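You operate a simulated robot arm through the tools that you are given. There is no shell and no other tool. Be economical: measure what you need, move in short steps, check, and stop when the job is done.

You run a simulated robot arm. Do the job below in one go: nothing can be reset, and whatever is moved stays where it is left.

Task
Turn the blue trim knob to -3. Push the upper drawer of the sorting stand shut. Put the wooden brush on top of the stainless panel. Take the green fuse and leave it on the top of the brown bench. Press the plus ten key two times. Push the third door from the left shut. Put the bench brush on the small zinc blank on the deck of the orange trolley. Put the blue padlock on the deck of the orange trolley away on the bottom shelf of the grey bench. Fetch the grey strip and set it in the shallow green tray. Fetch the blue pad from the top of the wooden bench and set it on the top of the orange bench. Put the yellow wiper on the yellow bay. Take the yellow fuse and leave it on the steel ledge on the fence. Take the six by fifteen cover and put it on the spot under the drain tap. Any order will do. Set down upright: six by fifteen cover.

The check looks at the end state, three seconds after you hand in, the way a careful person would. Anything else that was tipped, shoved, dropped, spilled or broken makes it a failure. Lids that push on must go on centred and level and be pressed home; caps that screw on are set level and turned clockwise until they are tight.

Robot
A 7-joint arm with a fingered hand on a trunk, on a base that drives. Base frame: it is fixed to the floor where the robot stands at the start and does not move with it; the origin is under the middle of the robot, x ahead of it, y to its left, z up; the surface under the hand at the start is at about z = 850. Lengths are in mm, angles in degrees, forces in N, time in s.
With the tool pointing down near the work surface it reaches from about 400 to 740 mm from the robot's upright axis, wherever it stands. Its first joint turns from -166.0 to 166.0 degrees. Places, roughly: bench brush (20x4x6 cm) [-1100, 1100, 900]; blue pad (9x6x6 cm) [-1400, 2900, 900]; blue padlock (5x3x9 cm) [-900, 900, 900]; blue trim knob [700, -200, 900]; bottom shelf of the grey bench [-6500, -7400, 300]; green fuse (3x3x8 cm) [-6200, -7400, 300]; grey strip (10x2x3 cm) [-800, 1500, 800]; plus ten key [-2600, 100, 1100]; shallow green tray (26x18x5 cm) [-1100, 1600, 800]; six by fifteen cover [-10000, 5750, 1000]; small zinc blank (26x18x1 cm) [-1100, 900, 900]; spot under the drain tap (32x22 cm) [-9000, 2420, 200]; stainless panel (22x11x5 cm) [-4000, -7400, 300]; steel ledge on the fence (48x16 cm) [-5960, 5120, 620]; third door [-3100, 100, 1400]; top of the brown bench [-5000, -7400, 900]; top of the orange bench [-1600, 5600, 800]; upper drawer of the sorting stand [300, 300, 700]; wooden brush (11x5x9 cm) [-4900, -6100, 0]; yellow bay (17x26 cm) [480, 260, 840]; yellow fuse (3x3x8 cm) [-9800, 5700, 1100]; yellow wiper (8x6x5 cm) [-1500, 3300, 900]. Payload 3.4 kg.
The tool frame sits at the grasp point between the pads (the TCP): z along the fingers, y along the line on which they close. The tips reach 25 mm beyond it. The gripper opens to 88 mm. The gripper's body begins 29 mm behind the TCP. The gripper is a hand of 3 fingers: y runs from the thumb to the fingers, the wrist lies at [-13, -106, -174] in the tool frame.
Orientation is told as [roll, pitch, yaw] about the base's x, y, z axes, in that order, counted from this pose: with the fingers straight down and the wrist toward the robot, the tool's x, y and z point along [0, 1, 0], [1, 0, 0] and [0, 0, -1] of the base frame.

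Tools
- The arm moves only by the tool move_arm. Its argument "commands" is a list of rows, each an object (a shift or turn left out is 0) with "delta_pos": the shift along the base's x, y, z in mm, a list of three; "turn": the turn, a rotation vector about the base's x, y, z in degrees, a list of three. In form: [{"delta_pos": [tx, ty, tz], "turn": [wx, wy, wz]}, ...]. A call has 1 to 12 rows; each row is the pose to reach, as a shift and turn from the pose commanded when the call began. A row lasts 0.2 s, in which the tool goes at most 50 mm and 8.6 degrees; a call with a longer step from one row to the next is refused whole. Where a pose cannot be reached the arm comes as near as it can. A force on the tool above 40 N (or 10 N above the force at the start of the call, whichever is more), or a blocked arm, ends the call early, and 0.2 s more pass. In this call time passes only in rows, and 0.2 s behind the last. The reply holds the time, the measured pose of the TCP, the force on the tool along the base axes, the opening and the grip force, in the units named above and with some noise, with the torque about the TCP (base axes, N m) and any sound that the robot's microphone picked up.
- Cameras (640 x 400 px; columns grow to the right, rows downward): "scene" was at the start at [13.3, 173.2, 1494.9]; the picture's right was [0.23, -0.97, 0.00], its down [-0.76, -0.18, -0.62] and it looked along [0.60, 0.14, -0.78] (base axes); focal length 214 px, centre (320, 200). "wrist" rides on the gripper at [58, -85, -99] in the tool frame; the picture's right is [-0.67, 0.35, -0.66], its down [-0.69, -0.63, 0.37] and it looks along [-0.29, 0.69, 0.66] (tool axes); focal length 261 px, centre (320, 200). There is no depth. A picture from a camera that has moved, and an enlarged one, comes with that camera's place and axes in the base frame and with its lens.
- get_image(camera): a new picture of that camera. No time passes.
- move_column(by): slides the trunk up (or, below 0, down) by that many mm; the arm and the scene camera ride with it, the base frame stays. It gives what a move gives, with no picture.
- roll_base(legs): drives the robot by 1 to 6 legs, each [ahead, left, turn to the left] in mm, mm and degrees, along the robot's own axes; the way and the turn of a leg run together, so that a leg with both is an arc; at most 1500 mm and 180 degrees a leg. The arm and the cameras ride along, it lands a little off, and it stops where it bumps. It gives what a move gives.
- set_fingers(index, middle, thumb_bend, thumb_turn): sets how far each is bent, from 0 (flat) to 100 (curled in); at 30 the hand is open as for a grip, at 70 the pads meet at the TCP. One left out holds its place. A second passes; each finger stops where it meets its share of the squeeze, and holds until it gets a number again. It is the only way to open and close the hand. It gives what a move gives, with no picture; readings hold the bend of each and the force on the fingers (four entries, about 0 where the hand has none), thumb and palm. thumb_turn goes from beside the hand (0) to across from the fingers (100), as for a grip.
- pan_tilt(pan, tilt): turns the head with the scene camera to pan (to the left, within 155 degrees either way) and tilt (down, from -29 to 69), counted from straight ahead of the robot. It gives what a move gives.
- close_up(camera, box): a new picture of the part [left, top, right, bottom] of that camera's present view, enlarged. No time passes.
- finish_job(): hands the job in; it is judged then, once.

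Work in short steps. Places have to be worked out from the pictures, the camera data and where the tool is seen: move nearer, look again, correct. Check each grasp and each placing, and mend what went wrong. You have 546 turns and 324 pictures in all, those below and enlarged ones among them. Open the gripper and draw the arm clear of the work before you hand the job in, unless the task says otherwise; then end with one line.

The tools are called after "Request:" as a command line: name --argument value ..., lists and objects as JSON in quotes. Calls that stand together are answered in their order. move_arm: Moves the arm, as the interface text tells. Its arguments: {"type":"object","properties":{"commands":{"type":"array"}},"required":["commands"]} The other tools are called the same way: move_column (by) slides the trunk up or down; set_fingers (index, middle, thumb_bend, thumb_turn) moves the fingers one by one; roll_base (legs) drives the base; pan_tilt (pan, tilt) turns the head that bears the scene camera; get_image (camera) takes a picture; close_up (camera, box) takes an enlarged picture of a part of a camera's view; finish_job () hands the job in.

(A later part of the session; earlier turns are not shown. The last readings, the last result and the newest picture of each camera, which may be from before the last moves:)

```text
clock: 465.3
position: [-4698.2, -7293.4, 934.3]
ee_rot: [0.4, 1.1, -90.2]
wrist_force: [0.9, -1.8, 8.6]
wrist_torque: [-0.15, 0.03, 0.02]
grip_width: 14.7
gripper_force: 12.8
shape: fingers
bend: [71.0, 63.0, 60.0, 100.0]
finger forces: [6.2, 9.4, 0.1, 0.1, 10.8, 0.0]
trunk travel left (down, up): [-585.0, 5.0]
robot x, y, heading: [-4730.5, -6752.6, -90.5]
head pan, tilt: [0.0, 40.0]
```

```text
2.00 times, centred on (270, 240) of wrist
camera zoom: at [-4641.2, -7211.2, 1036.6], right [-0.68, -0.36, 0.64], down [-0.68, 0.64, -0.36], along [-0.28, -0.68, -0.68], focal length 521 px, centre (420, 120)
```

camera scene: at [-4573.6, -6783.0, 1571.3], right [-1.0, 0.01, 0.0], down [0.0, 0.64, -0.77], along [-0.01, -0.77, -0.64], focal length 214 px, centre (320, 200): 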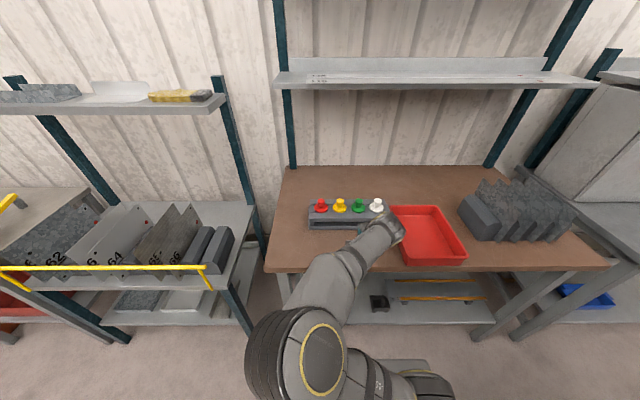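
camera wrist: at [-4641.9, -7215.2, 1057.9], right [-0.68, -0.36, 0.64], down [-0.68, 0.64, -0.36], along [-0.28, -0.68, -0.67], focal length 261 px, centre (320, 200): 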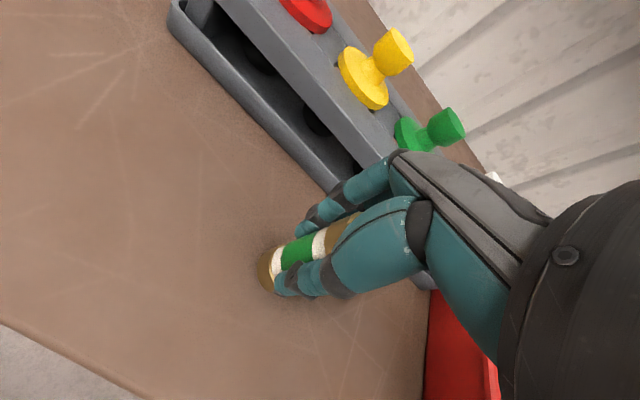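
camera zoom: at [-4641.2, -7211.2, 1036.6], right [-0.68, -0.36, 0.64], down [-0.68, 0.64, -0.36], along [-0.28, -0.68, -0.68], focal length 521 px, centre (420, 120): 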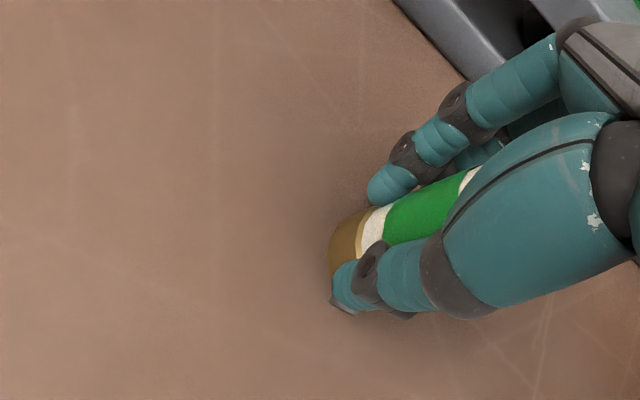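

Request:
set_fingers --index 50 --middle 50 --thumb_bend 50

Request:
get_image --camera "wrist"

```text
clock: 466.3
position: [-4697.9, -7293.3, 936.8]
ee_rot: [0.3, 1.0, -90.3]
wrist_force: [-0.3, 0.5, 0.4]
wrist_torque: [0.0, 0.0, -0.01]
grip_width: 41.1
gripper_force: 0.0
shape: fingers
bend: [50.0, 50.0, 50.0, 100.0]
finger forces: [0.0, 0.0, 0.0, 0.1, 0.0, 0.1]
trunk travel left (down, up): [-585.0, 5.0]
robot x, y, heading: [-4727.9, -6753.2, -90.4]
head pan, tilt: [0.0, 40.0]
```

```text
155 pictures are left
camera wrist: at [-4641.5, -7212.0, 1037.3], right [-0.68, -0.36, 0.64], down [-0.68, 0.64, -0.36], along [-0.28, -0.68, -0.67], focal length 261 px, centre (320, 200)
```

wrist: 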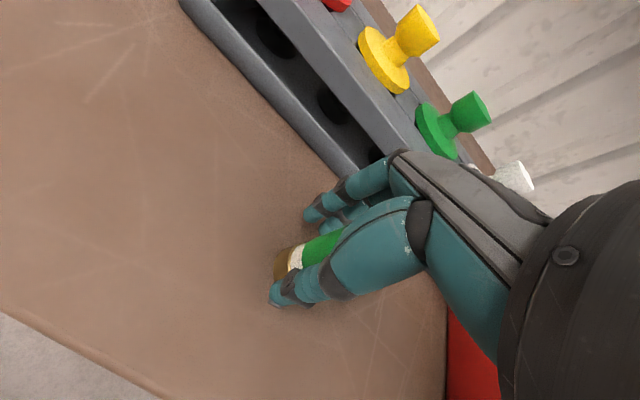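

It remained standing. I open a little more and lift straight up.

Request:
set_fingers --index 42 --middle 42 --thumb_bend 42

Request:
move_arm --commands '[{"delta_pos": [0, 0, 30]}, {"delta_pos": [0, 0, 70]}, {"delta_pos": [0, 0, 115]}, {"delta_pos": [0, 30, 150]}, {"delta_pos": [0, 70, 175]}]'

Request:
get_image --camera "wrist"

```text
clock: 467.3
position: [-4697.8, -7294.6, 936.1]
ee_rot: [0.3, 1.0, -90.4]
wrist_force: [0.4, -0.9, 0.5]
wrist_torque: [0.0, -0.03, -0.03]
grip_width: 58.6
gripper_force: 0.1
shape: fingers
bend: [42.0, 42.0, 42.0, 99.0]
finger forces: [0.0, 0.1, 0.0, 0.0, 0.1, 0.1]
trunk travel left (down, up): [-585.0, 5.0]
robot x, y, heading: [-4730.2, -6750.3, -90.3]
head pan, tilt: [0.0, 40.0]
```

```text
clock: 468.5
position: [-4697.9, -7225.4, 1111.7]
ee_rot: [0.4, 1.0, -90.3]
wrist_force: [1.0, -0.8, 0.4]
wrist_torque: [-0.02, 0.0, 0.01]
grip_width: 58.6
gripper_force: 0.1
shape: fingers
bend: [42.0, 42.0, 42.0, 99.0]
finger forces: [0.0, 0.1, 0.0, 0.1, 0.0, 0.0]
trunk travel left (down, up): [-585.0, 5.0]
robot x, y, heading: [-4730.8, -6752.8, -90.6]
head pan, tilt: [0.0, 40.0]
```

```text
154 pictures are left
camera wrist: at [-4641.2, -7142.3, 1212.5], right [-0.68, -0.36, 0.64], down [-0.68, 0.64, -0.36], along [-0.28, -0.68, -0.67], focal length 261 px, centre (320, 200)
```

wrist: 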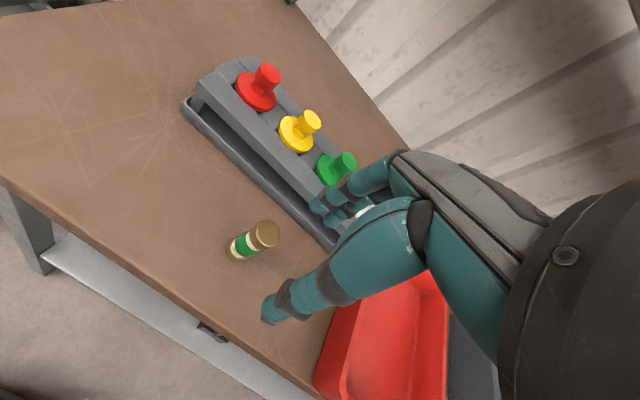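

The green fuse stands on the brown bench. For the floor brush I turn the base to face −x (so the arm can work to its right side toward the machine) and look.

Request:
roll_base --legs '[[-90, 0, 0], [0, 0, -90], [90, 0, 0]]'

Request:
pan_tilt --pan -70 --tilt 60

Request:
get_image --camera "scene"

```text
clock: 474.1
position: [-5291.8, -6715.1, 1109.8]
ee_rot: [0.4, 1.0, -178.5]
wrist_force: [0.0, 0.2, 0.5]
wrist_torque: [0.0, -0.01, 0.02]
grip_width: 58.8
gripper_force: 0.2
shape: fingers
bend: [42.0, 42.0, 42.0, 99.0]
finger forces: [0.0, 0.0, 0.1, 0.0, 0.1, 0.1]
trunk travel left (down, up): [-585.0, 5.0]
robot x, y, heading: [-4819.9, -6667.7, -178.6]
head pan, tilt: [0.0, 40.0]
```

```text
clock: 475.5
position: [-5290.1, -6716.0, 1110.1]
ee_rot: [0.4, 1.0, -178.5]
wrist_force: [-0.4, -0.4, -0.2]
wrist_torque: [0.02, 0.02, 0.0]
grip_width: 58.7
gripper_force: 0.0
shape: fingers
bend: [42.0, 42.0, 42.0, 99.0]
finger forces: [0.0, 0.0, 0.0, 0.0, 0.1, 0.1]
trunk travel left (down, up): [-585.0, 5.0]
robot x, y, heading: [-4816.5, -6670.4, -178.5]
head pan, tilt: [-70.0, 60.0]
```

```text
153 pictures are left
camera scene: at [-4780.0, -6764.8, 1544.6], right [0.93, 0.36, 0.0], down [0.32, -0.81, -0.5], along [-0.18, 0.47, -0.87], focal length 214 px, centre (320, 200)
```

scene: 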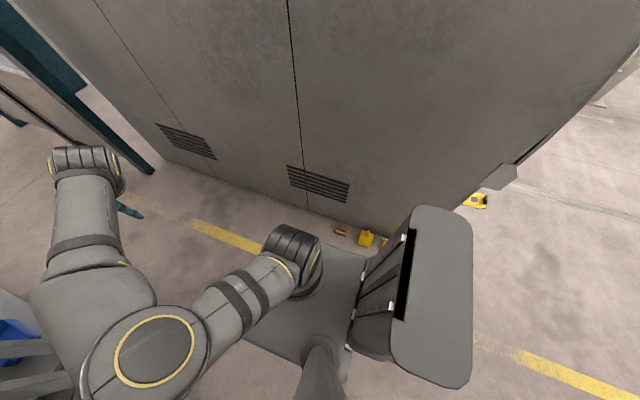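

Request:
close_up --camera "scene" --box '[290, 200, 400, 260]'

```text
5.82 times, centred on (345, 230) of scene
camera zoom: at [-4780.0, -6764.8, 1544.6], right [0.93, 0.36, 0.0], down [0.32, -0.81, -0.5], along [-0.18, 0.47, -0.87], focal length 1248 px, centre (174, 26)
```

zoom: 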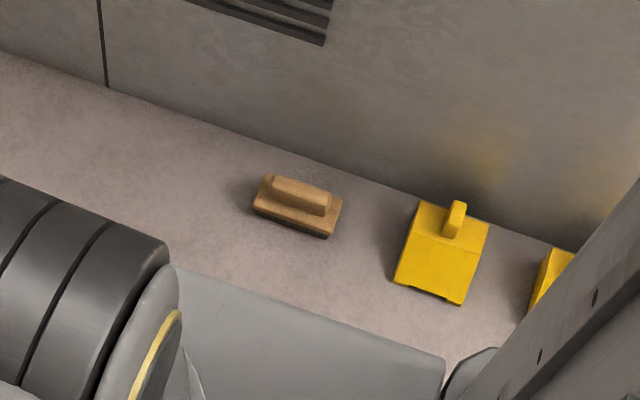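

The brush stands bristles-down with a ridge handle along x at ≈(−4846, −6150). I swing the arm round to the right side in an arc.

Request:
move_arm --commands '[{"delta_pos": [1, 46, 0], "turn": [0, 0, -5.5]}, {"delta_pos": [3, 91, 0], "turn": [0, 0, -11]}, {"delta_pos": [10, 136, 0], "turn": [0, 0, -16.5]}, {"delta_pos": [20, 180, 0], "turn": [0, 0, -22]}, {"delta_pos": [35, 223, 0], "turn": [0, 0, -27.5]}, {"delta_pos": [54, 264, 0], "turn": [0, 0, -33]}, {"delta_pos": [77, 303, 0], "turn": [0, 0, -38.5]}, {"delta_pos": [103, 340, 0], "turn": [0, 0, -44]}, {"delta_pos": [133, 374, 0], "turn": [0, 0, -49.5]}, {"delta_pos": [166, 405, 0], "turn": [0, 0, -55]}, {"delta_pos": [202, 433, 0], "turn": [0, 0, -60.5]}, {"delta_pos": [240, 457, 0], "turn": [0, 0, -66]}]'

Request:
move_arm --commands '[{"delta_pos": [40, 20, 0], "turn": [0, 0, -5.5]}, {"delta_pos": [82, 37, 0], "turn": [0, 0, -11]}, {"delta_pos": [126, 49, 0], "turn": [0, 0, -16.5]}, {"delta_pos": [170, 57, 0], "turn": [0, 0, -22]}, {"delta_pos": [203, 60, 0], "turn": [0, 0, -26]}]'

Request:
get_image --camera "scene"

```text
clock: 478.1
position: [-5057.7, -6266.9, 1116.6]
ee_rot: [0.7, 0.8, 115.4]
wrist_force: [-0.6, -0.3, -0.4]
wrist_torque: [-0.04, 0.06, 0.03]
grip_width: 58.9
gripper_force: 0.1
shape: fingers
bend: [42.0, 42.0, 42.0, 99.0]
finger forces: [0.0, 0.0, 0.1, 0.0, 0.0, 0.1]
out of reach, approached as far as the arm can: row 12
trunk travel left (down, up): [-585.0, 5.0]
robot x, y, heading: [-4817.9, -6669.9, -178.7]
head pan, tilt: [-70.0, 60.0]
```

```text
clock: 479.3
position: [-4873.9, -6240.3, 1129.2]
ee_rot: [0.5, 0.6, 89.6]
wrist_force: [-0.7, 0.5, 0.5]
wrist_torque: [-0.02, 0.02, -0.01]
grip_width: 58.6
gripper_force: 0.1
shape: fingers
bend: [42.0, 42.0, 42.0, 99.0]
finger forces: [0.0, 0.0, 0.1, 0.0, 0.0, 0.0]
out of reach, approached as far as the arm can: row 1, 2, 3, 4, 5
trunk travel left (down, up): [-585.0, 5.0]
robot x, y, heading: [-4817.6, -6668.6, -178.8]
head pan, tilt: [-70.0, 60.0]
```

```text
151 pictures are left
camera scene: at [-4780.7, -6764.8, 1544.6], right [0.93, 0.36, 0.0], down [0.32, -0.81, -0.5], along [-0.18, 0.47, -0.87], focal length 214 px, centre (320, 200)
```

scene: 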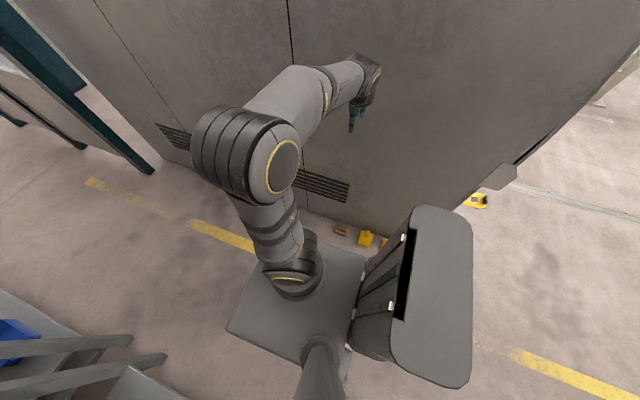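

The arm is now on the right side. I lower the trunk to bring the hand near the floor.

Request:
move_column --by -400

Request:
move_column --by -180

Request:
move_arm --commands '[{"delta_pos": [10, 10, -40]}, {"delta_pos": [20, 20, -80]}, {"delta_pos": [28, 30, -120]}, {"delta_pos": [28, 40, -160]}, {"delta_pos": [28, 50, -200]}]'

Request:
get_image --camera "wrist"

Request:
get_image --camera "scene"

```text
clock: 483.1
position: [-4874.1, -6239.1, 728.4]
ee_rot: [0.5, 0.8, 89.6]
wrist_force: [-0.2, 0.0, 0.4]
wrist_torque: [0.02, 0.01, -0.01]
grip_width: 58.8
gripper_force: 0.1
shape: fingers
bend: [42.0, 42.0, 42.0, 99.0]
finger forces: [0.1, 0.1, 0.0, 0.0, 0.0, 0.0]
trunk travel left (down, up): [-185.0, 405.0]
robot x, y, heading: [-4816.9, -6665.7, -178.7]
head pan, tilt: [-70.0, 60.0]
```

```text
clock: 485.1
position: [-4873.3, -6239.4, 548.9]
ee_rot: [0.6, 0.8, 89.7]
wrist_force: [-0.2, -0.5, -0.9]
wrist_torque: [0.01, 0.0, 0.02]
grip_width: 58.5
gripper_force: 0.0
shape: fingers
bend: [42.0, 42.0, 42.0, 99.0]
finger forces: [0.1, 0.0, 0.1, 0.0, 0.0, 0.0]
trunk travel left (down, up): [-5.0, 585.0]
robot x, y, heading: [-4819.0, -6670.7, -178.7]
head pan, tilt: [-70.0, 60.0]
```

```text
clock: 486.3
position: [-4847.1, -6190.0, 346.1]
ee_rot: [0.7, 0.7, 89.4]
wrist_force: [-0.4, 0.3, 0.2]
wrist_torque: [0.02, -0.02, 0.0]
grip_width: 58.9
gripper_force: 0.2
shape: fingers
bend: [42.0, 42.0, 42.0, 99.0]
finger forces: [0.0, 0.0, 0.0, 0.1, 0.0, 0.0]
out of reach, approached as far as the arm can: row 1, 2, 3, 4
trunk travel left (down, up): [-5.0, 585.0]
robot x, y, heading: [-4819.8, -6666.6, -178.6]
head pan, tilt: [-70.0, 60.0]
```

```text
150 pictures are left
camera wrist: at [-4905.0, -6273.1, 448.3], right [0.68, 0.35, 0.64], down [0.67, -0.64, -0.37], along [0.29, 0.68, -0.67], focal length 261 px, centre (320, 200)
```

wrist: 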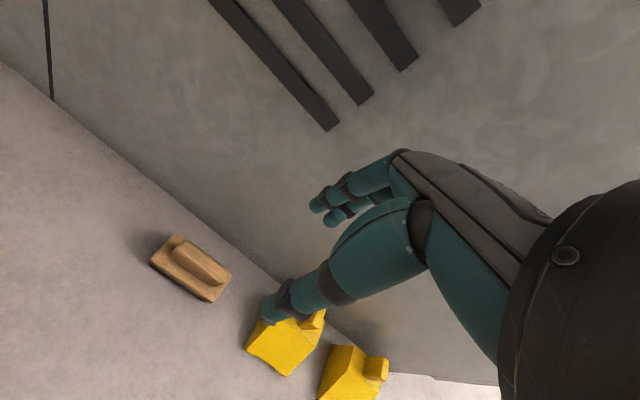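

```text
149 pictures are left
camera scene: at [-4781.3, -6764.5, 964.7], right [0.93, 0.36, 0.0], down [0.32, -0.81, -0.5], along [-0.18, 0.47, -0.87], focal length 214 px, centre (320, 200)
```

scene: 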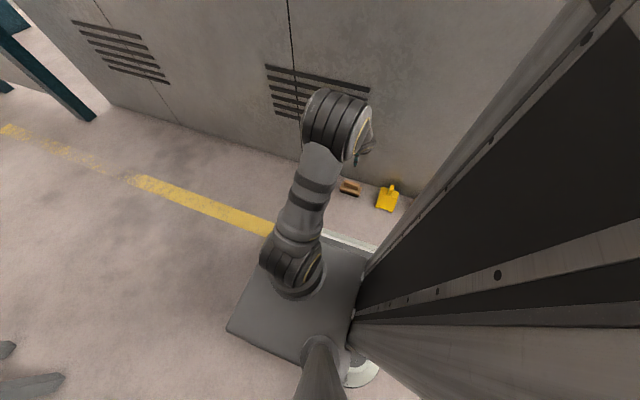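

The brush is at about (−4859, −6143). I move above it, lower.

Request:
move_arm --commands '[{"delta_pos": [-4, 15, -35]}, {"delta_pos": [-8, 30, -75]}, {"delta_pos": [-12, 45, -115]}, {"delta_pos": [-12, 45, -150]}, {"delta_pos": [-12, 45, -170]}]'

Request:
get_image --camera "wrist"

```text
clock: 487.5
position: [-4858.0, -6145.5, 180.1]
ee_rot: [0.5, 0.8, 89.5]
wrist_force: [-0.4, -0.5, -0.1]
wrist_torque: [0.03, -0.01, -0.04]
grip_width: 58.8
gripper_force: 0.1
shape: fingers
bend: [42.0, 42.0, 42.0, 99.0]
finger forces: [0.1, 0.1, 0.0, 0.0, 0.0, 0.0]
trunk travel left (down, up): [-5.0, 585.0]
robot x, y, heading: [-4819.0, -6666.5, -178.6]
head pan, tilt: [-70.0, 60.0]
```

```text
148 pictures are left
camera wrist: at [-4915.4, -6229.4, 282.4], right [0.68, 0.35, 0.64], down [0.68, -0.64, -0.36], along [0.28, 0.68, -0.67], focal length 261 px, centre (320, 200)
```

wrist: 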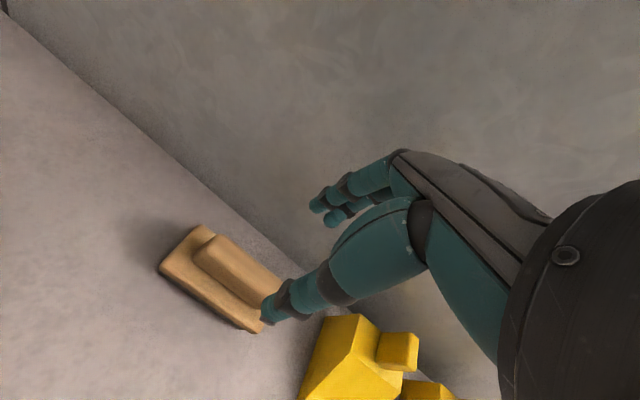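

I correct 12 mm toward the wall side and descend with care.

Request:
set_fingers --index 48 --middle 48 --thumb_bend 48

Request:
move_arm --commands '[{"delta_pos": [5, 10, -35]}, {"delta_pos": [5, 10, -70]}, {"delta_pos": [5, 10, -90]}]'

Request:
get_image --camera "wrist"

```text
clock: 488.5
position: [-4857.6, -6146.0, 181.2]
ee_rot: [0.5, 0.8, 89.6]
wrist_force: [0.1, 0.3, 1.1]
wrist_torque: [0.0, 0.04, 0.0]
grip_width: 46.5
gripper_force: 0.0
shape: fingers
bend: [48.0, 48.0, 48.0, 100.0]
finger forces: [0.0, 0.0, 0.1, 0.0, 0.0, 0.1]
trunk travel left (down, up): [-5.0, 585.0]
robot x, y, heading: [-4818.8, -6666.9, -178.6]
head pan, tilt: [-70.0, 60.0]
```

```text
clock: 489.3
position: [-4854.3, -6134.8, 88.7]
ee_rot: [0.4, 0.8, 89.7]
wrist_force: [0.8, -0.6, 0.6]
wrist_torque: [0.05, -0.03, 0.02]
grip_width: 46.4
gripper_force: 0.1
shape: fingers
bend: [48.0, 48.0, 48.0, 100.0]
finger forces: [0.1, 0.0, 0.1, 0.0, 0.0, 0.0]
trunk travel left (down, up): [-5.0, 585.0]
robot x, y, heading: [-4816.0, -6672.1, -178.7]
head pan, tilt: [-70.0, 60.0]
```

```text
147 pictures are left
camera wrist: at [-4912.3, -6218.6, 190.8], right [0.68, 0.35, 0.64], down [0.68, -0.64, -0.36], along [0.28, 0.68, -0.67], focal length 261 px, centre (320, 200)
```

wrist: 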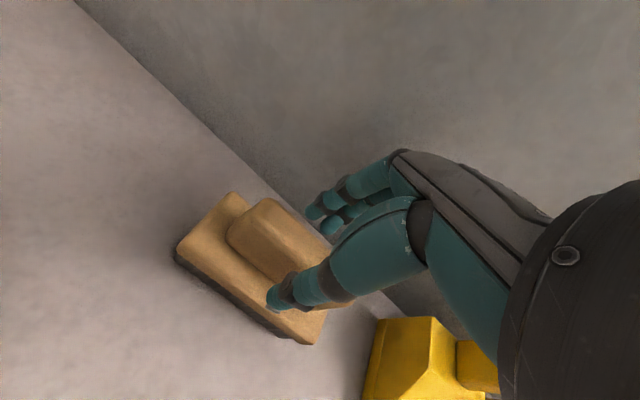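

The ridge is between thumb and fingers. I go 14 mm lower and close.

Request:
move_arm --commands '[{"delta_pos": [0, 2, -7]}, {"delta_pos": [0, 2, -14]}]'

Request:
set_fingers --index 68 --middle 68 --thumb_bend 66

Request:
close_up --camera "wrist" --box '[140, 140, 400, 360]'

```text
clock: 489.9
position: [-4853.6, -6132.6, 73.7]
ee_rot: [0.6, 0.6, 89.5]
wrist_force: [0.4, 0.0, 0.1]
wrist_torque: [0.01, 0.01, -0.02]
grip_width: 46.3
gripper_force: 0.0
shape: fingers
bend: [48.0, 48.0, 48.0, 100.0]
finger forces: [0.1, 0.1, 0.0, 0.0, 0.0, 0.0]
trunk travel left (down, up): [-5.0, 585.0]
robot x, y, heading: [-4820.2, -6669.8, -178.7]
head pan, tilt: [-70.0, 60.0]
```

```text
clock: 490.9
position: [-4853.2, -6131.9, 75.7]
ee_rot: [0.6, 0.8, 89.5]
wrist_force: [-0.8, 0.4, 0.1]
wrist_torque: [0.01, 0.0, -0.01]
grip_width: 16.1
gripper_force: 5.0
shape: fingers
bend: [64.0, 65.0, 61.0, 100.0]
finger forces: [2.5, 2.6, 0.1, 0.0, 5.1, 0.1]
trunk travel left (down, up): [-5.0, 585.0]
robot x, y, heading: [-4822.6, -6668.8, -178.5]
head pan, tilt: [-70.0, 60.0]
```

```text
1.82 times, centred on (270, 250) of wrist
camera zoom: at [-4912.5, -6216.1, 176.3], right [0.68, 0.35, 0.64], down [0.68, -0.64, -0.36], along [0.28, 0.68, -0.67], focal length 474 px, centre (411, 109)
```

zoom: 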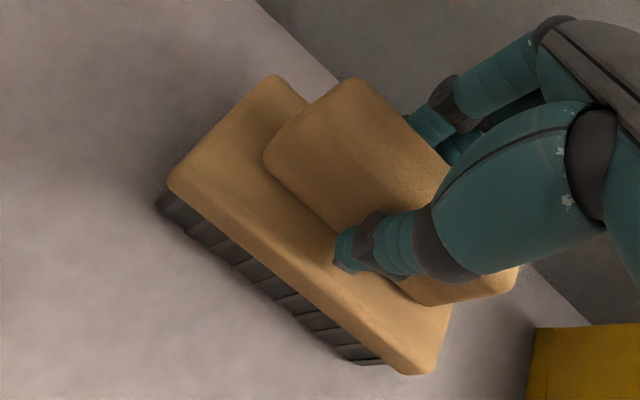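

Good centred grip on the ridge. I firm it and lift.

Request:
set_fingers --index 73 --middle 73 --thumb_bend 70

Request:
move_arm --commands '[{"delta_pos": [0, -5, 30]}, {"delta_pos": [0, -20, 70]}, {"delta_pos": [0, -40, 115]}, {"delta_pos": [0, -50, 160]}, {"delta_pos": [0, -50, 205]}, {"delta_pos": [-10, -60, 250]}, {"delta_pos": [-15, -70, 295]}]'

Request:
get_image --camera "wrist"

```text
clock: 491.9
position: [-4853.6, -6131.6, 75.0]
ee_rot: [0.6, 0.9, 89.6]
wrist_force: [0.4, 0.6, 0.0]
wrist_torque: [0.0, 0.01, 0.0]
grip_width: 15.7
gripper_force: 10.7
shape: fingers
bend: [72.0, 66.0, 59.0, 100.0]
finger forces: [5.9, 5.0, 0.1, 0.0, 11.0, 0.1]
trunk travel left (down, up): [-5.0, 585.0]
robot x, y, heading: [-4819.5, -6668.7, -178.4]
head pan, tilt: [-70.0, 60.0]
```

```text
clock: 493.5
position: [-4864.7, -6202.3, 371.8]
ee_rot: [0.5, 0.7, 89.6]
wrist_force: [0.2, 0.0, -1.5]
wrist_torque: [0.01, 0.01, 0.0]
grip_width: 15.0
gripper_force: 10.5
shape: fingers
bend: [72.0, 66.0, 59.0, 100.0]
finger forces: [5.9, 5.0, 0.0, 0.0, 10.7, 0.1]
trunk travel left (down, up): [-5.0, 585.0]
robot x, y, heading: [-4819.1, -6669.8, -178.3]
head pan, tilt: [-70.0, 60.0]
```

```text
145 pictures are left
camera wrist: at [-4922.1, -6286.5, 472.3], right [0.68, 0.35, 0.65], down [0.68, -0.64, -0.36], along [0.28, 0.68, -0.67], focal length 261 px, centre (320, 200)
```

wrist: 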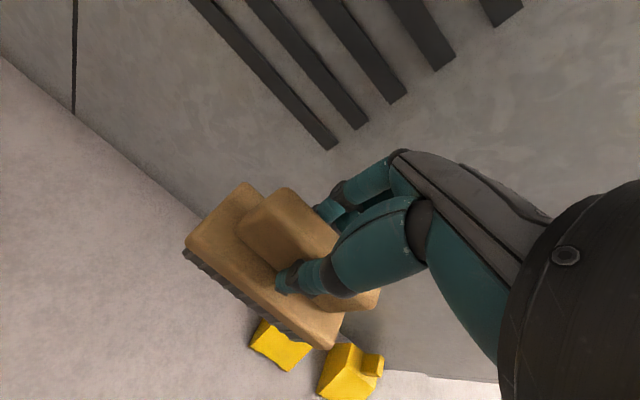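

The brush is held level. I swing the arm back to the front along the reverse arc.

Request:
move_arm --commands '[{"delta_pos": [-44, -6, 0], "turn": [0, 0, 5.5]}, {"delta_pos": [-88, -17, 0], "turn": [0, 0, 11]}, {"delta_pos": [-131, -31, 0], "turn": [0, 0, 16.5]}, {"delta_pos": [-172, -50, 0], "turn": [0, 0, 22]}, {"delta_pos": [-211, -73, 0], "turn": [0, 0, 27.5]}, {"delta_pos": [-247, -100, 0], "turn": [0, 0, 33]}, {"delta_pos": [-281, -129, 0], "turn": [0, 0, 38.5]}, {"delta_pos": [-312, -162, 0], "turn": [0, 0, 44]}, {"delta_pos": [-339, -198, 0], "turn": [0, 0, 49.5]}, {"delta_pos": [-363, -236, 0], "turn": [0, 0, 55]}, {"delta_pos": [-384, -277, 0], "turn": [0, 0, 60.5]}, {"delta_pos": [-400, -319, 0], "turn": [0, 0, 66]}]'

Request:
move_arm --commands '[{"delta_pos": [-12, -43, 0], "turn": [0, 0, 5.5]}, {"delta_pos": [-20, -88, 0], "turn": [0, 0, 11]}, {"delta_pos": [-24, -132, 0], "turn": [0, 0, 16.5]}]'

Request:
roll_base --legs '[[-820, 0, 0], [0, 0, 89]]'

Request:
pan_tilt --pan 0 --tilt 30

Request:
get_image --camera "scene"

Request:
get_image --camera "wrist"

```text
clock: 496.1
position: [-5267.7, -6522.3, 369.3]
ee_rot: [0.5, 0.8, 155.6]
wrist_force: [-0.2, -0.2, -1.2]
wrist_torque: [0.0, -0.01, 0.01]
grip_width: 15.2
gripper_force: 10.4
shape: fingers
bend: [72.0, 66.0, 59.0, 100.0]
finger forces: [5.6, 4.8, 0.0, 0.0, 10.4, 0.1]
trunk travel left (down, up): [-5.0, 585.0]
robot x, y, heading: [-4819.8, -6667.5, -178.6]
head pan, tilt: [-70.0, 60.0]
```

```text
clock: 496.9
position: [-5292.3, -6652.8, 363.2]
ee_rot: [0.5, 0.8, 172.0]
wrist_force: [-0.6, -0.1, -2.0]
wrist_torque: [0.0, 0.03, 0.04]
grip_width: 15.2
gripper_force: 9.9
shape: fingers
bend: [72.0, 66.0, 59.0, 100.0]
finger forces: [5.6, 4.8, 0.1, 0.0, 10.4, 0.1]
trunk travel left (down, up): [-5.0, 585.0]
robot x, y, heading: [-4819.9, -6670.3, -178.7]
head pan, tilt: [-70.0, 60.0]
```

```text
clock: 505.1
position: [-4014.7, -7118.9, 363.0]
ee_rot: [0.4, 0.8, -99.4]
wrist_force: [-0.1, 0.0, -1.4]
wrist_torque: [-0.01, -0.03, 0.0]
grip_width: 15.1
gripper_force: 10.0
shape: fingers
bend: [72.0, 66.0, 60.0, 100.0]
finger forces: [5.1, 4.6, 0.0, 0.0, 9.9, 0.1]
trunk travel left (down, up): [-5.0, 585.0]
robot x, y, heading: [-3987.2, -6643.8, -90.2]
head pan, tilt: [-70.0, 60.0]
```

```text
clock: 506.5
position: [-4014.7, -7118.6, 363.3]
ee_rot: [0.5, 0.7, -99.5]
wrist_force: [0.0, 0.0, -1.2]
wrist_torque: [-0.04, -0.03, 0.0]
grip_width: 14.8
gripper_force: 10.2
shape: fingers
bend: [72.0, 66.0, 60.0, 100.0]
finger forces: [5.1, 4.6, 0.1, 0.1, 10.0, 0.1]
trunk travel left (down, up): [-5.0, 585.0]
robot x, y, heading: [-3986.0, -6643.6, -90.1]
head pan, tilt: [0.0, 30.0]
```

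```text
144 pictures are left
camera scene: at [-3828.8, -6678.8, 1006.7], right [-1.0, 0.0, 0.0], down [0.0, 0.5, -0.87], along [0.0, -0.87, -0.5], focal length 214 px, centre (320, 200)
```

scene: 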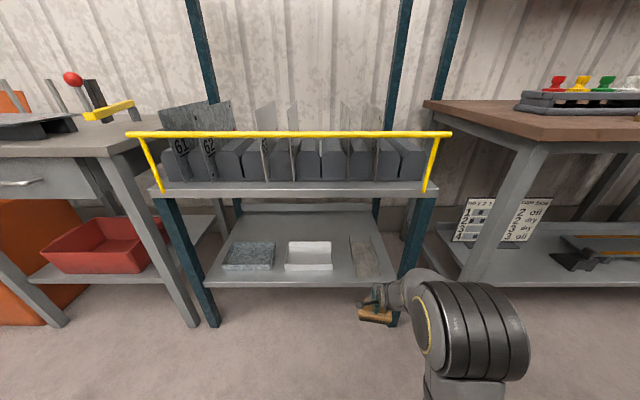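

```text
143 pictures are left
camera wrist: at [-3945.3, -7046.6, 464.7], right [-0.73, -0.24, 0.64], down [-0.57, 0.74, -0.36], along [-0.39, -0.63, -0.67], focal length 261 px, centre (320, 200)
```

wrist: 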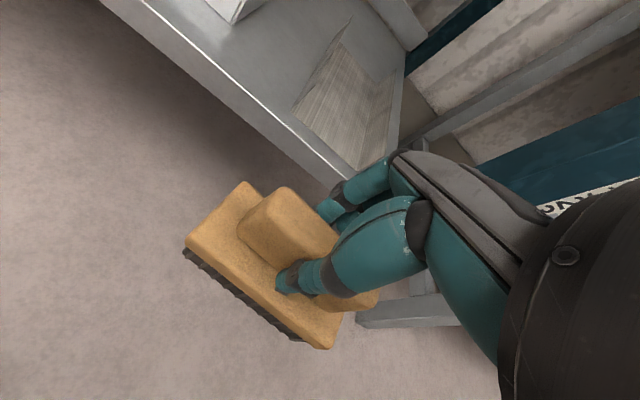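

Request:
close_up --camera "scene" --box '[200, 190, 440, 330]'

Request:
close_up --camera "wrist" --box '[180, 0, 440, 200]'

```text
2.67 times, centred on (320, 260) of scene
camera zoom: at [-3828.8, -6678.8, 1006.7], right [-1.0, 0.0, 0.0], down [0.0, 0.5, -0.87], along [0.0, -0.87, -0.5], focal length 572 px, centre (320, 40)
```

zoom: 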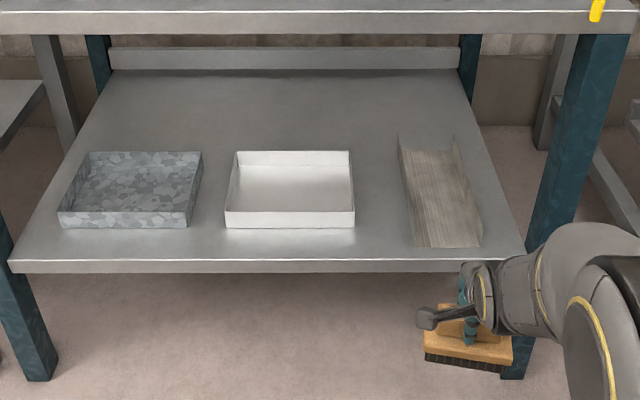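

```text
2.00 times, centred on (310, 100) of wrist
camera zoom: at [-3945.3, -7046.6, 464.7], right [-0.73, -0.24, 0.64], down [-0.57, 0.74, -0.36], along [-0.39, -0.63, -0.67], focal length 521 px, centre (340, 400)
```

zoom: 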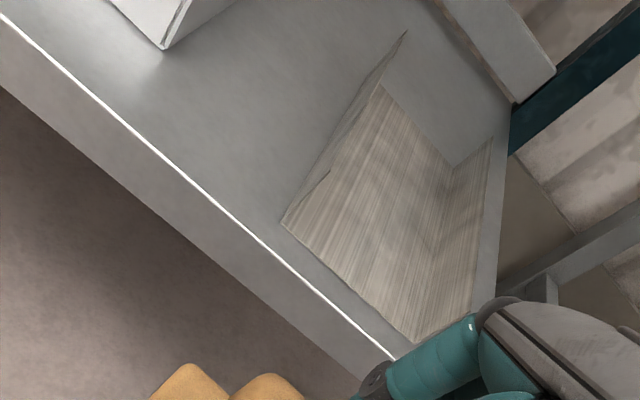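

The stainless panel is the brushed U‑shaped one at right: x≈−3973…−4080, y≈−7289…−7490, with upright side flanges. The brush must go lengthwise inside, so I turn the hand to yaw −178° and raise it, still outside the rack.

Request:
move_arm --commands '[{"delta_pos": [0, 5, 8], "turn": [0, 0, -8]}, {"delta_pos": [0, 10, 16], "turn": [0, 0, -16]}, {"delta_pos": [0, 15, 24], "turn": [0, 0, -24]}, {"delta_pos": [0, 20, 32], "turn": [0, 0, -32]}, {"delta_pos": [0, 20, 40], "turn": [0, 0, -40]}, {"delta_pos": [0, 20, 48], "turn": [0, 0, -48]}, {"delta_pos": [0, 20, 56], "turn": [0, 0, -56]}, {"delta_pos": [0, 20, 64], "turn": [0, 0, -64]}, {"delta_pos": [0, 20, 72], "turn": [0, 0, -72]}, {"delta_pos": [0, 20, 75], "turn": [0, 0, -78.5]}]'

Request:
get_image --camera "wrist"

Request:
get_image --camera "scene"

```text
clock: 508.7
position: [-4015.0, -7097.9, 439.3]
ee_rot: [0.6, 0.8, -178.1]
wrist_force: [-0.3, 0.5, -1.3]
wrist_torque: [0.0, 0.0, 0.0]
grip_width: 14.9
gripper_force: 10.2
shape: fingers
bend: [72.0, 66.0, 59.0, 100.0]
finger forces: [5.3, 4.7, 0.0, 0.1, 10.0, 0.0]
trunk travel left (down, up): [-5.0, 585.0]
robot x, y, heading: [-3983.6, -6644.2, -90.0]
head pan, tilt: [0.0, 30.0]
```

```text
140 pictures are left
camera wrist: at [-3929.0, -7153.7, 540.7], right [-0.38, 0.66, 0.64], down [0.61, 0.7, -0.36], along [-0.69, 0.26, -0.67], focal length 261 px, centre (320, 200)
```

wrist: 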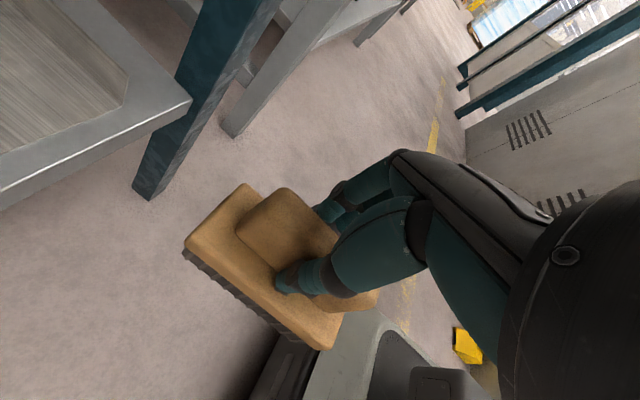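

```text
139 pictures are left
camera scene: at [-3828.7, -6678.7, 1006.7], right [-1.0, 0.0, 0.0], down [0.0, 0.5, -0.87], along [0.0, -0.87, -0.5], focal length 214 px, centre (320, 200)
```

scene: 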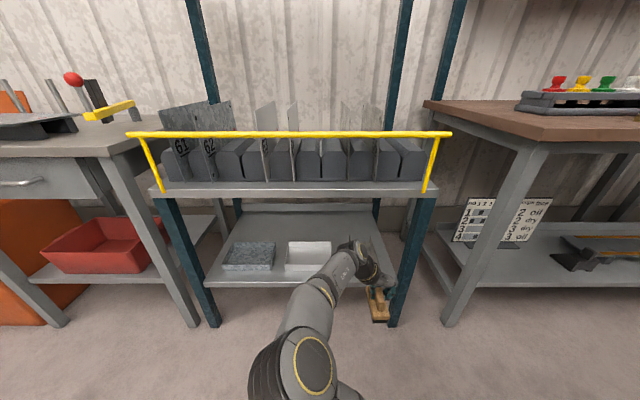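

The hand is set. I drive ahead so that the brush enters over the panel.

Request:
roll_base --legs '[[215, 0, 0]]'

Request:
get_image --camera "wrist"

Request:
get_image --camera "scene"

```text
clock: 510.3
position: [-4012.9, -7309.9, 438.9]
ee_rot: [0.5, 0.8, -177.8]
wrist_force: [0.9, -0.5, -1.2]
wrist_torque: [-0.03, 0.01, 0.0]
grip_width: 14.5
gripper_force: 10.0
shape: fingers
bend: [72.0, 66.0, 59.0, 100.0]
finger forces: [5.3, 4.7, 0.0, 0.0, 10.0, 0.1]
trunk travel left (down, up): [-5.0, 585.0]
robot x, y, heading: [-3988.0, -6859.6, -90.0]
head pan, tilt: [0.0, 30.0]
```

```text
138 pictures are left
camera wrist: at [-3927.8, -7364.4, 540.5], right [-0.38, 0.66, 0.64], down [0.61, 0.71, -0.36], along [-0.7, 0.25, -0.67], focal length 261 px, centre (320, 200)
```

wrist: 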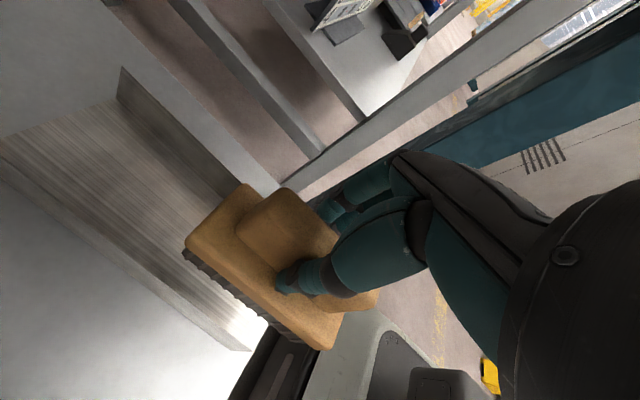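

```text
137 pictures are left
camera scene: at [-3828.9, -6889.4, 1006.7], right [-1.0, 0.0, 0.0], down [0.0, 0.5, -0.87], along [0.0, -0.87, -0.5], focal length 214 px, centre (320, 200)
```

scene: 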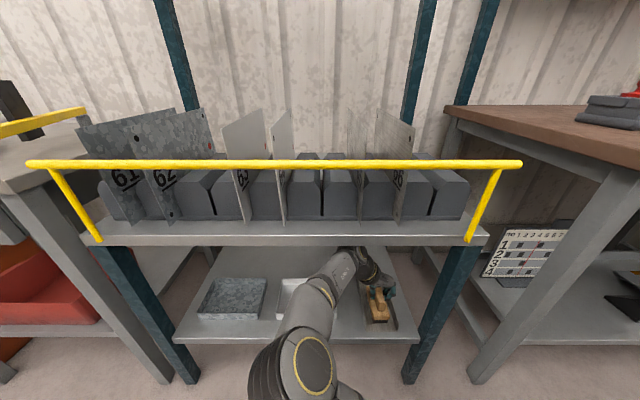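

Panel centre ≈(−4026, −7385). I move in over it and lower.

Request:
move_arm --commands '[{"delta_pos": [-7, -38, 0]}, {"delta_pos": [-13, -74, 0]}, {"delta_pos": [-13, -74, -30]}, {"delta_pos": [-13, -74, -55]}]'

Request:
get_image --camera "wrist"

Request:
get_image --camera "scene"

```text
clock: 511.3
position: [-4026.7, -7383.0, 383.1]
ee_rot: [0.6, 0.7, -177.8]
wrist_force: [-0.3, 0.1, -1.6]
wrist_torque: [-0.04, 0.03, -0.01]
grip_width: 14.9
gripper_force: 10.3
shape: fingers
bend: [72.0, 66.0, 59.0, 100.0]
finger forces: [5.3, 4.8, 0.1, 0.0, 10.0, 0.0]
trunk travel left (down, up): [-5.0, 585.0]
robot x, y, heading: [-3987.5, -6854.3, -89.8]
head pan, tilt: [0.0, 30.0]
```

```text
136 pictures are left
camera wrist: at [-3942.2, -7437.8, 484.2], right [-0.38, 0.66, 0.64], down [0.61, 0.71, -0.36], along [-0.7, 0.25, -0.67], focal length 261 px, centre (320, 200)
```

wrist: 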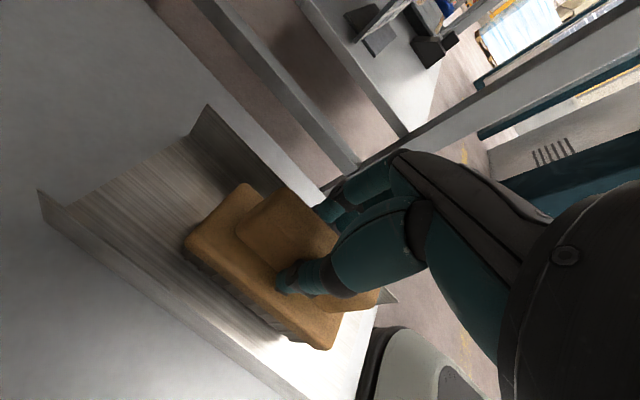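

```text
135 pictures are left
camera scene: at [-3829.0, -6889.4, 1006.7], right [-1.0, 0.0, 0.0], down [0.0, 0.5, -0.87], along [0.0, -0.87, -0.5], focal length 214 px, centre (320, 200)
```

scene: 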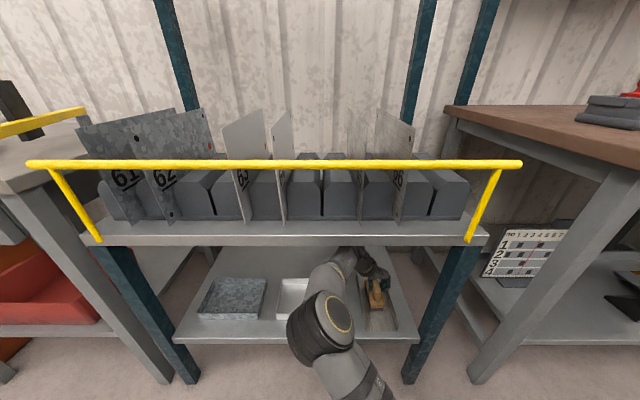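

Aligned inside the flanges. I lower to contact.

Request:
move_arm --commands '[{"delta_pos": [0, 0, -8]}, {"delta_pos": [0, 0, -14]}, {"delta_pos": [0, 0, -19]}, {"delta_pos": [0, 0, -23]}]'

```text
clock: 512.2
position: [-4029.6, -7384.7, 369.8]
ee_rot: [1.2, 0.4, -177.8]
wrist_force: [-1.0, 5.1, 22.5]
wrist_torque: [0.08, -0.34, -0.07]
grip_width: 15.6
gripper_force: 16.6
shape: fingers
bend: [72.0, 73.0, 60.0, 100.0]
finger forces: [6.4, 6.1, 0.0, 0.0, 21.1, 0.0]
trunk travel left (down, up): [-5.0, 585.0]
robot x, y, heading: [-3987.7, -6854.9, -90.0]
head pan, tilt: [0.0, 30.0]
stopped in row 4: the force on the tool passed its limit at 47 N (the readings are from after the stop); the commanded pose is now the measured one
```

Contact. I relieve the pressure, release and check.

Request:
move_arm --commands '[{"delta_pos": [0, 0, 4]}]'

Request:
set_fingers --index 48 --middle 48 --thumb_bend 48

Request:
move_arm --commands '[{"delta_pos": [0, 0, 25]}, {"delta_pos": [0, 0, 60]}, {"delta_pos": [0, 10, 80]}]'

Request:
get_image --camera "wrist"

```text
clock: 512.6
position: [-4028.5, -7385.0, 370.1]
ee_rot: [0.9, 0.7, -177.8]
wrist_force: [-1.9, 0.3, 4.2]
wrist_torque: [0.0, 0.03, 0.01]
grip_width: 15.5
gripper_force: 11.0
shape: fingers
bend: [72.0, 72.0, 60.0, 100.0]
finger forces: [6.4, 6.3, 0.1, 0.0, 10.3, 0.0]
trunk travel left (down, up): [-5.0, 585.0]
robot x, y, heading: [-3987.0, -6855.0, -90.1]
head pan, tilt: [0.0, 30.0]
```

```text
clock: 513.6
position: [-4028.1, -7384.3, 371.1]
ee_rot: [0.9, 0.6, -177.7]
wrist_force: [-0.5, -0.1, 0.2]
wrist_torque: [0.01, 0.0, -0.02]
grip_width: 45.4
gripper_force: 0.2
shape: fingers
bend: [48.0, 48.0, 48.0, 100.0]
finger forces: [0.0, 0.1, 0.1, 0.0, 0.0, 0.0]
trunk travel left (down, up): [-5.0, 585.0]
robot x, y, heading: [-3986.3, -6857.4, -90.0]
head pan, tilt: [0.0, 30.0]
```

```text
clock: 514.5
position: [-4030.4, -7373.1, 429.0]
ee_rot: [-1.3, -0.1, -178.1]
wrist_force: [0.1, -0.3, -0.9]
wrist_torque: [0.05, -0.02, -0.01]
grip_width: 45.5
gripper_force: 0.0
shape: fingers
bend: [48.0, 48.0, 48.0, 100.0]
finger forces: [0.1, 0.1, 0.1, 0.0, 0.1, 0.1]
trunk travel left (down, up): [-5.0, 585.0]
robot x, y, heading: [-3985.4, -6855.5, -90.2]
head pan, tilt: [0.0, 30.0]
```

```text
134 pictures are left
camera wrist: at [-3943.3, -7431.4, 527.8], right [-0.37, 0.64, 0.67], down [0.61, 0.71, -0.35], along [-0.7, 0.28, -0.65], focal length 261 px, centre (320, 200)
```

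wrist: 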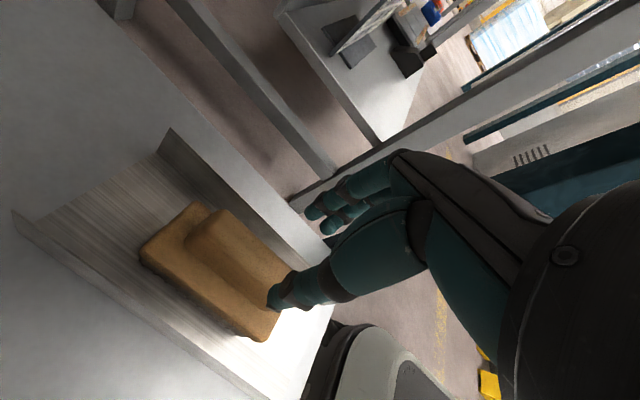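

The brush sits in the panel. The arm seems close to the shelf above, so I withdraw straight back with the base.

Request:
roll_base --legs '[[-60, 0, 0]]'

Request:
get_image --camera "scene"

```text
clock: 515.4
position: [-4029.4, -7312.5, 451.1]
ee_rot: [1.2, 0.7, -178.0]
wrist_force: [-0.9, 0.1, 1.1]
wrist_torque: [0.0, 0.02, 0.02]
grip_width: 45.6
gripper_force: 0.1
shape: fingers
bend: [48.0, 48.0, 48.0, 100.0]
finger forces: [0.1, 0.1, 0.0, 0.1, 0.0, 0.0]
trunk travel left (down, up): [-5.0, 585.0]
robot x, y, heading: [-3987.8, -6794.2, -90.1]
head pan, tilt: [0.0, 30.0]
```

```text
133 pictures are left
camera scene: at [-3828.9, -6828.7, 1007.2], right [-1.0, 0.0, 0.0], down [0.0, 0.5, -0.87], along [0.0, -0.87, -0.5], focal length 214 px, centre (320, 200)
```

scene: 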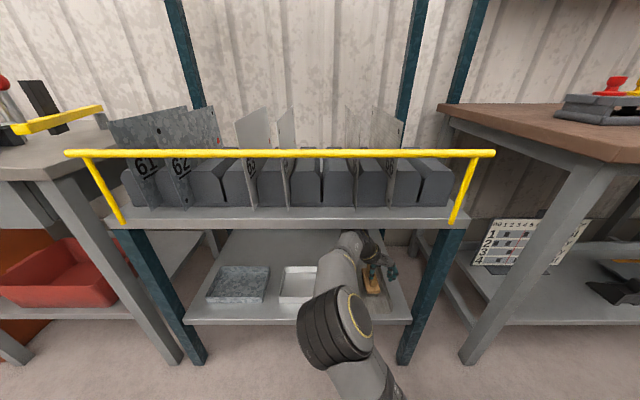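

Fine – rack contents look undisturbed. I back out fully and check the brush.

Request:
roll_base --legs '[[-260, 0, 0]]'

Request:
close_up --camera "scene" --box '[200, 180, 460, 340]'

```text
clock: 517.3
position: [-4030.7, -7053.5, 451.2]
ee_rot: [1.0, 0.6, -178.2]
wrist_force: [0.0, -0.3, 0.0]
wrist_torque: [0.01, -0.01, -0.03]
grip_width: 45.8
gripper_force: 0.1
shape: fingers
bend: [48.0, 48.0, 48.0, 100.0]
finger forces: [0.0, 0.0, 0.0, 0.1, 0.0, 0.0]
trunk travel left (down, up): [-5.0, 585.0]
robot x, y, heading: [-3989.7, -6540.9, -90.6]
head pan, tilt: [0.0, 30.0]
```

```text
2.46 times, centred on (330, 260) of scene
camera zoom: at [-3828.1, -6571.2, 1006.7], right [-1.0, 0.01, 0.0], down [0.0, 0.5, -0.87], along [-0.01, -0.87, -0.5], focal length 528 px, centre (295, 52)
```

zoom: 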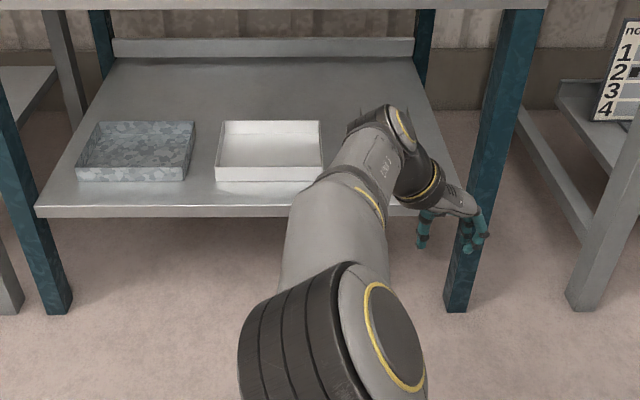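

Brush is done. Now I raise the trunk, restore the hand, and head back north toward the far north‑west area.

Request:
roll_base --legs '[[-200, 300, 0]]'

Request:
move_column --by 400

Request:
move_column --by 180

Request:
move_arm --commands '[{"delta_pos": [0, 5, 10], "turn": [0, 0, 8]}, {"delta_pos": [0, 10, 20], "turn": [0, 0, 16]}, {"delta_pos": [0, 15, 30], "turn": [0, 0, 24]}, {"delta_pos": [5, 20, 45], "turn": [0, 0, 32]}, {"delta_pos": [10, 25, 60], "turn": [0, 0, 40]}, {"delta_pos": [15, 30, 75], "turn": [0, 0, 48]}, {"delta_pos": [20, 35, 90], "turn": [0, 0, 56]}, {"delta_pos": [25, 40, 105], "turn": [0, 0, 64]}, {"delta_pos": [30, 40, 120], "turn": [0, 0, 72]}, {"delta_pos": [35, 40, 130], "turn": [0, 0, 80]}, {"delta_pos": [40, 40, 140], "turn": [0, 0, 88]}]'

Request:
roll_base --legs '[[0, 1450, 0], [-1200, 200, 0], [-1200, 0, 0]]'

```text
clock: 519.6
position: [-3726.9, -6855.7, 451.3]
ee_rot: [1.2, 0.6, -178.0]
wrist_force: [-0.5, -0.5, -0.5]
wrist_torque: [0.04, -0.01, -0.01]
grip_width: 45.3
gripper_force: 0.1
shape: fingers
bend: [48.0, 48.0, 48.0, 100.0]
finger forces: [0.0, 0.1, 0.0, 0.0, 0.1, 0.0]
trunk travel left (down, up): [-5.0, 585.0]
robot x, y, heading: [-3683.6, -6338.9, -90.1]
head pan, tilt: [0.0, 30.0]
```

```text
clock: 523.4
position: [-3726.6, -6854.6, 850.7]
ee_rot: [1.1, 0.6, -178.0]
wrist_force: [-0.4, 0.3, 0.5]
wrist_torque: [0.02, -0.01, 0.01]
grip_width: 45.7
gripper_force: 0.0
shape: fingers
bend: [48.0, 48.0, 48.0, 100.0]
finger forces: [0.1, 0.0, 0.1, 0.0, 0.1, 0.1]
trunk travel left (down, up): [-405.0, 185.0]
robot x, y, heading: [-3680.8, -6337.2, -90.0]
head pan, tilt: [0.0, 30.0]
```

```text
clock: 525.4
position: [-3727.5, -6856.9, 1030.3]
ee_rot: [1.1, 0.6, -178.0]
wrist_force: [0.6, -0.2, 0.1]
wrist_torque: [0.01, -0.01, 0.02]
grip_width: 45.3
gripper_force: 0.0
shape: fingers
bend: [48.0, 48.0, 48.0, 100.0]
finger forces: [0.0, 0.0, 0.0, 0.1, 0.0, 0.0]
trunk travel left (down, up): [-585.0, 5.0]
robot x, y, heading: [-3685.9, -6334.6, -90.1]
head pan, tilt: [0.0, 30.0]
```

```text
clock: 527.8
position: [-3684.9, -6814.1, 1171.5]
ee_rot: [1.1, 0.5, -89.9]
wrist_force: [0.5, 0.1, 0.9]
wrist_torque: [0.01, 0.05, 0.04]
grip_width: 45.5
gripper_force: 0.2
shape: fingers
bend: [48.0, 48.0, 48.0, 100.0]
finger forces: [0.0, 0.0, 0.1, 0.0, 0.0, 0.1]
trunk travel left (down, up): [-585.0, 5.0]
robot x, y, heading: [-3680.3, -6338.8, -89.9]
head pan, tilt: [0.0, 30.0]
```

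```text
clock: 546.2
position: [-2096.8, -4422.6, 1171.5]
ee_rot: [1.1, 0.6, -87.1]
wrist_force: [0.3, 0.3, 0.7]
wrist_torque: [0.0, 0.03, -0.02]
grip_width: 45.5
gripper_force: 0.0
shape: fingers
bend: [48.0, 48.0, 48.0, 100.0]
finger forces: [0.1, 0.1, 0.0, 0.1, 0.0, 0.0]
trunk travel left (down, up): [-585.0, 5.0]
robot x, y, heading: [-2116.3, -3947.8, -87.4]
head pan, tilt: [0.0, 30.0]
```

I continue north backwards along the known free path.

Request:
roll_base --legs '[[-1250, 430, -2.6], [-1350, 0, 0], [-1350, 0, 0]]'

Request:
roll_base --legs '[[0, 0, 0.1]]'

```text
clock: 565.4
position: [-1727.7, -503.8, 1172.3]
ee_rot: [1.1, 0.5, -90.6]
wrist_force: [0.1, -0.3, -0.3]
wrist_torque: [0.01, -0.01, 0.0]
grip_width: 45.6
gripper_force: 0.1
shape: fingers
bend: [48.0, 48.0, 48.0, 100.0]
finger forces: [0.0, 0.0, 0.0, 0.1, 0.0, 0.1]
trunk travel left (down, up): [-585.0, 5.0]
robot x, y, heading: [-1723.4, -25.3, -91.0]
head pan, tilt: [0.0, 30.0]
```

```text
clock: 566.1
position: [-1726.1, -503.8, 1172.5]
ee_rot: [1.1, 0.6, -90.5]
wrist_force: [0.5, 0.1, -0.5]
wrist_torque: [0.02, 0.04, 0.01]
grip_width: 45.6
gripper_force: 0.1
shape: fingers
bend: [48.0, 48.0, 48.0, 100.0]
finger forces: [0.0, 0.0, 0.1, 0.0, 0.0, 0.1]
trunk travel left (down, up): [-585.0, 5.0]
robot x, y, heading: [-1717.6, -29.8, -90.9]
head pan, tilt: [0.0, 30.0]
```

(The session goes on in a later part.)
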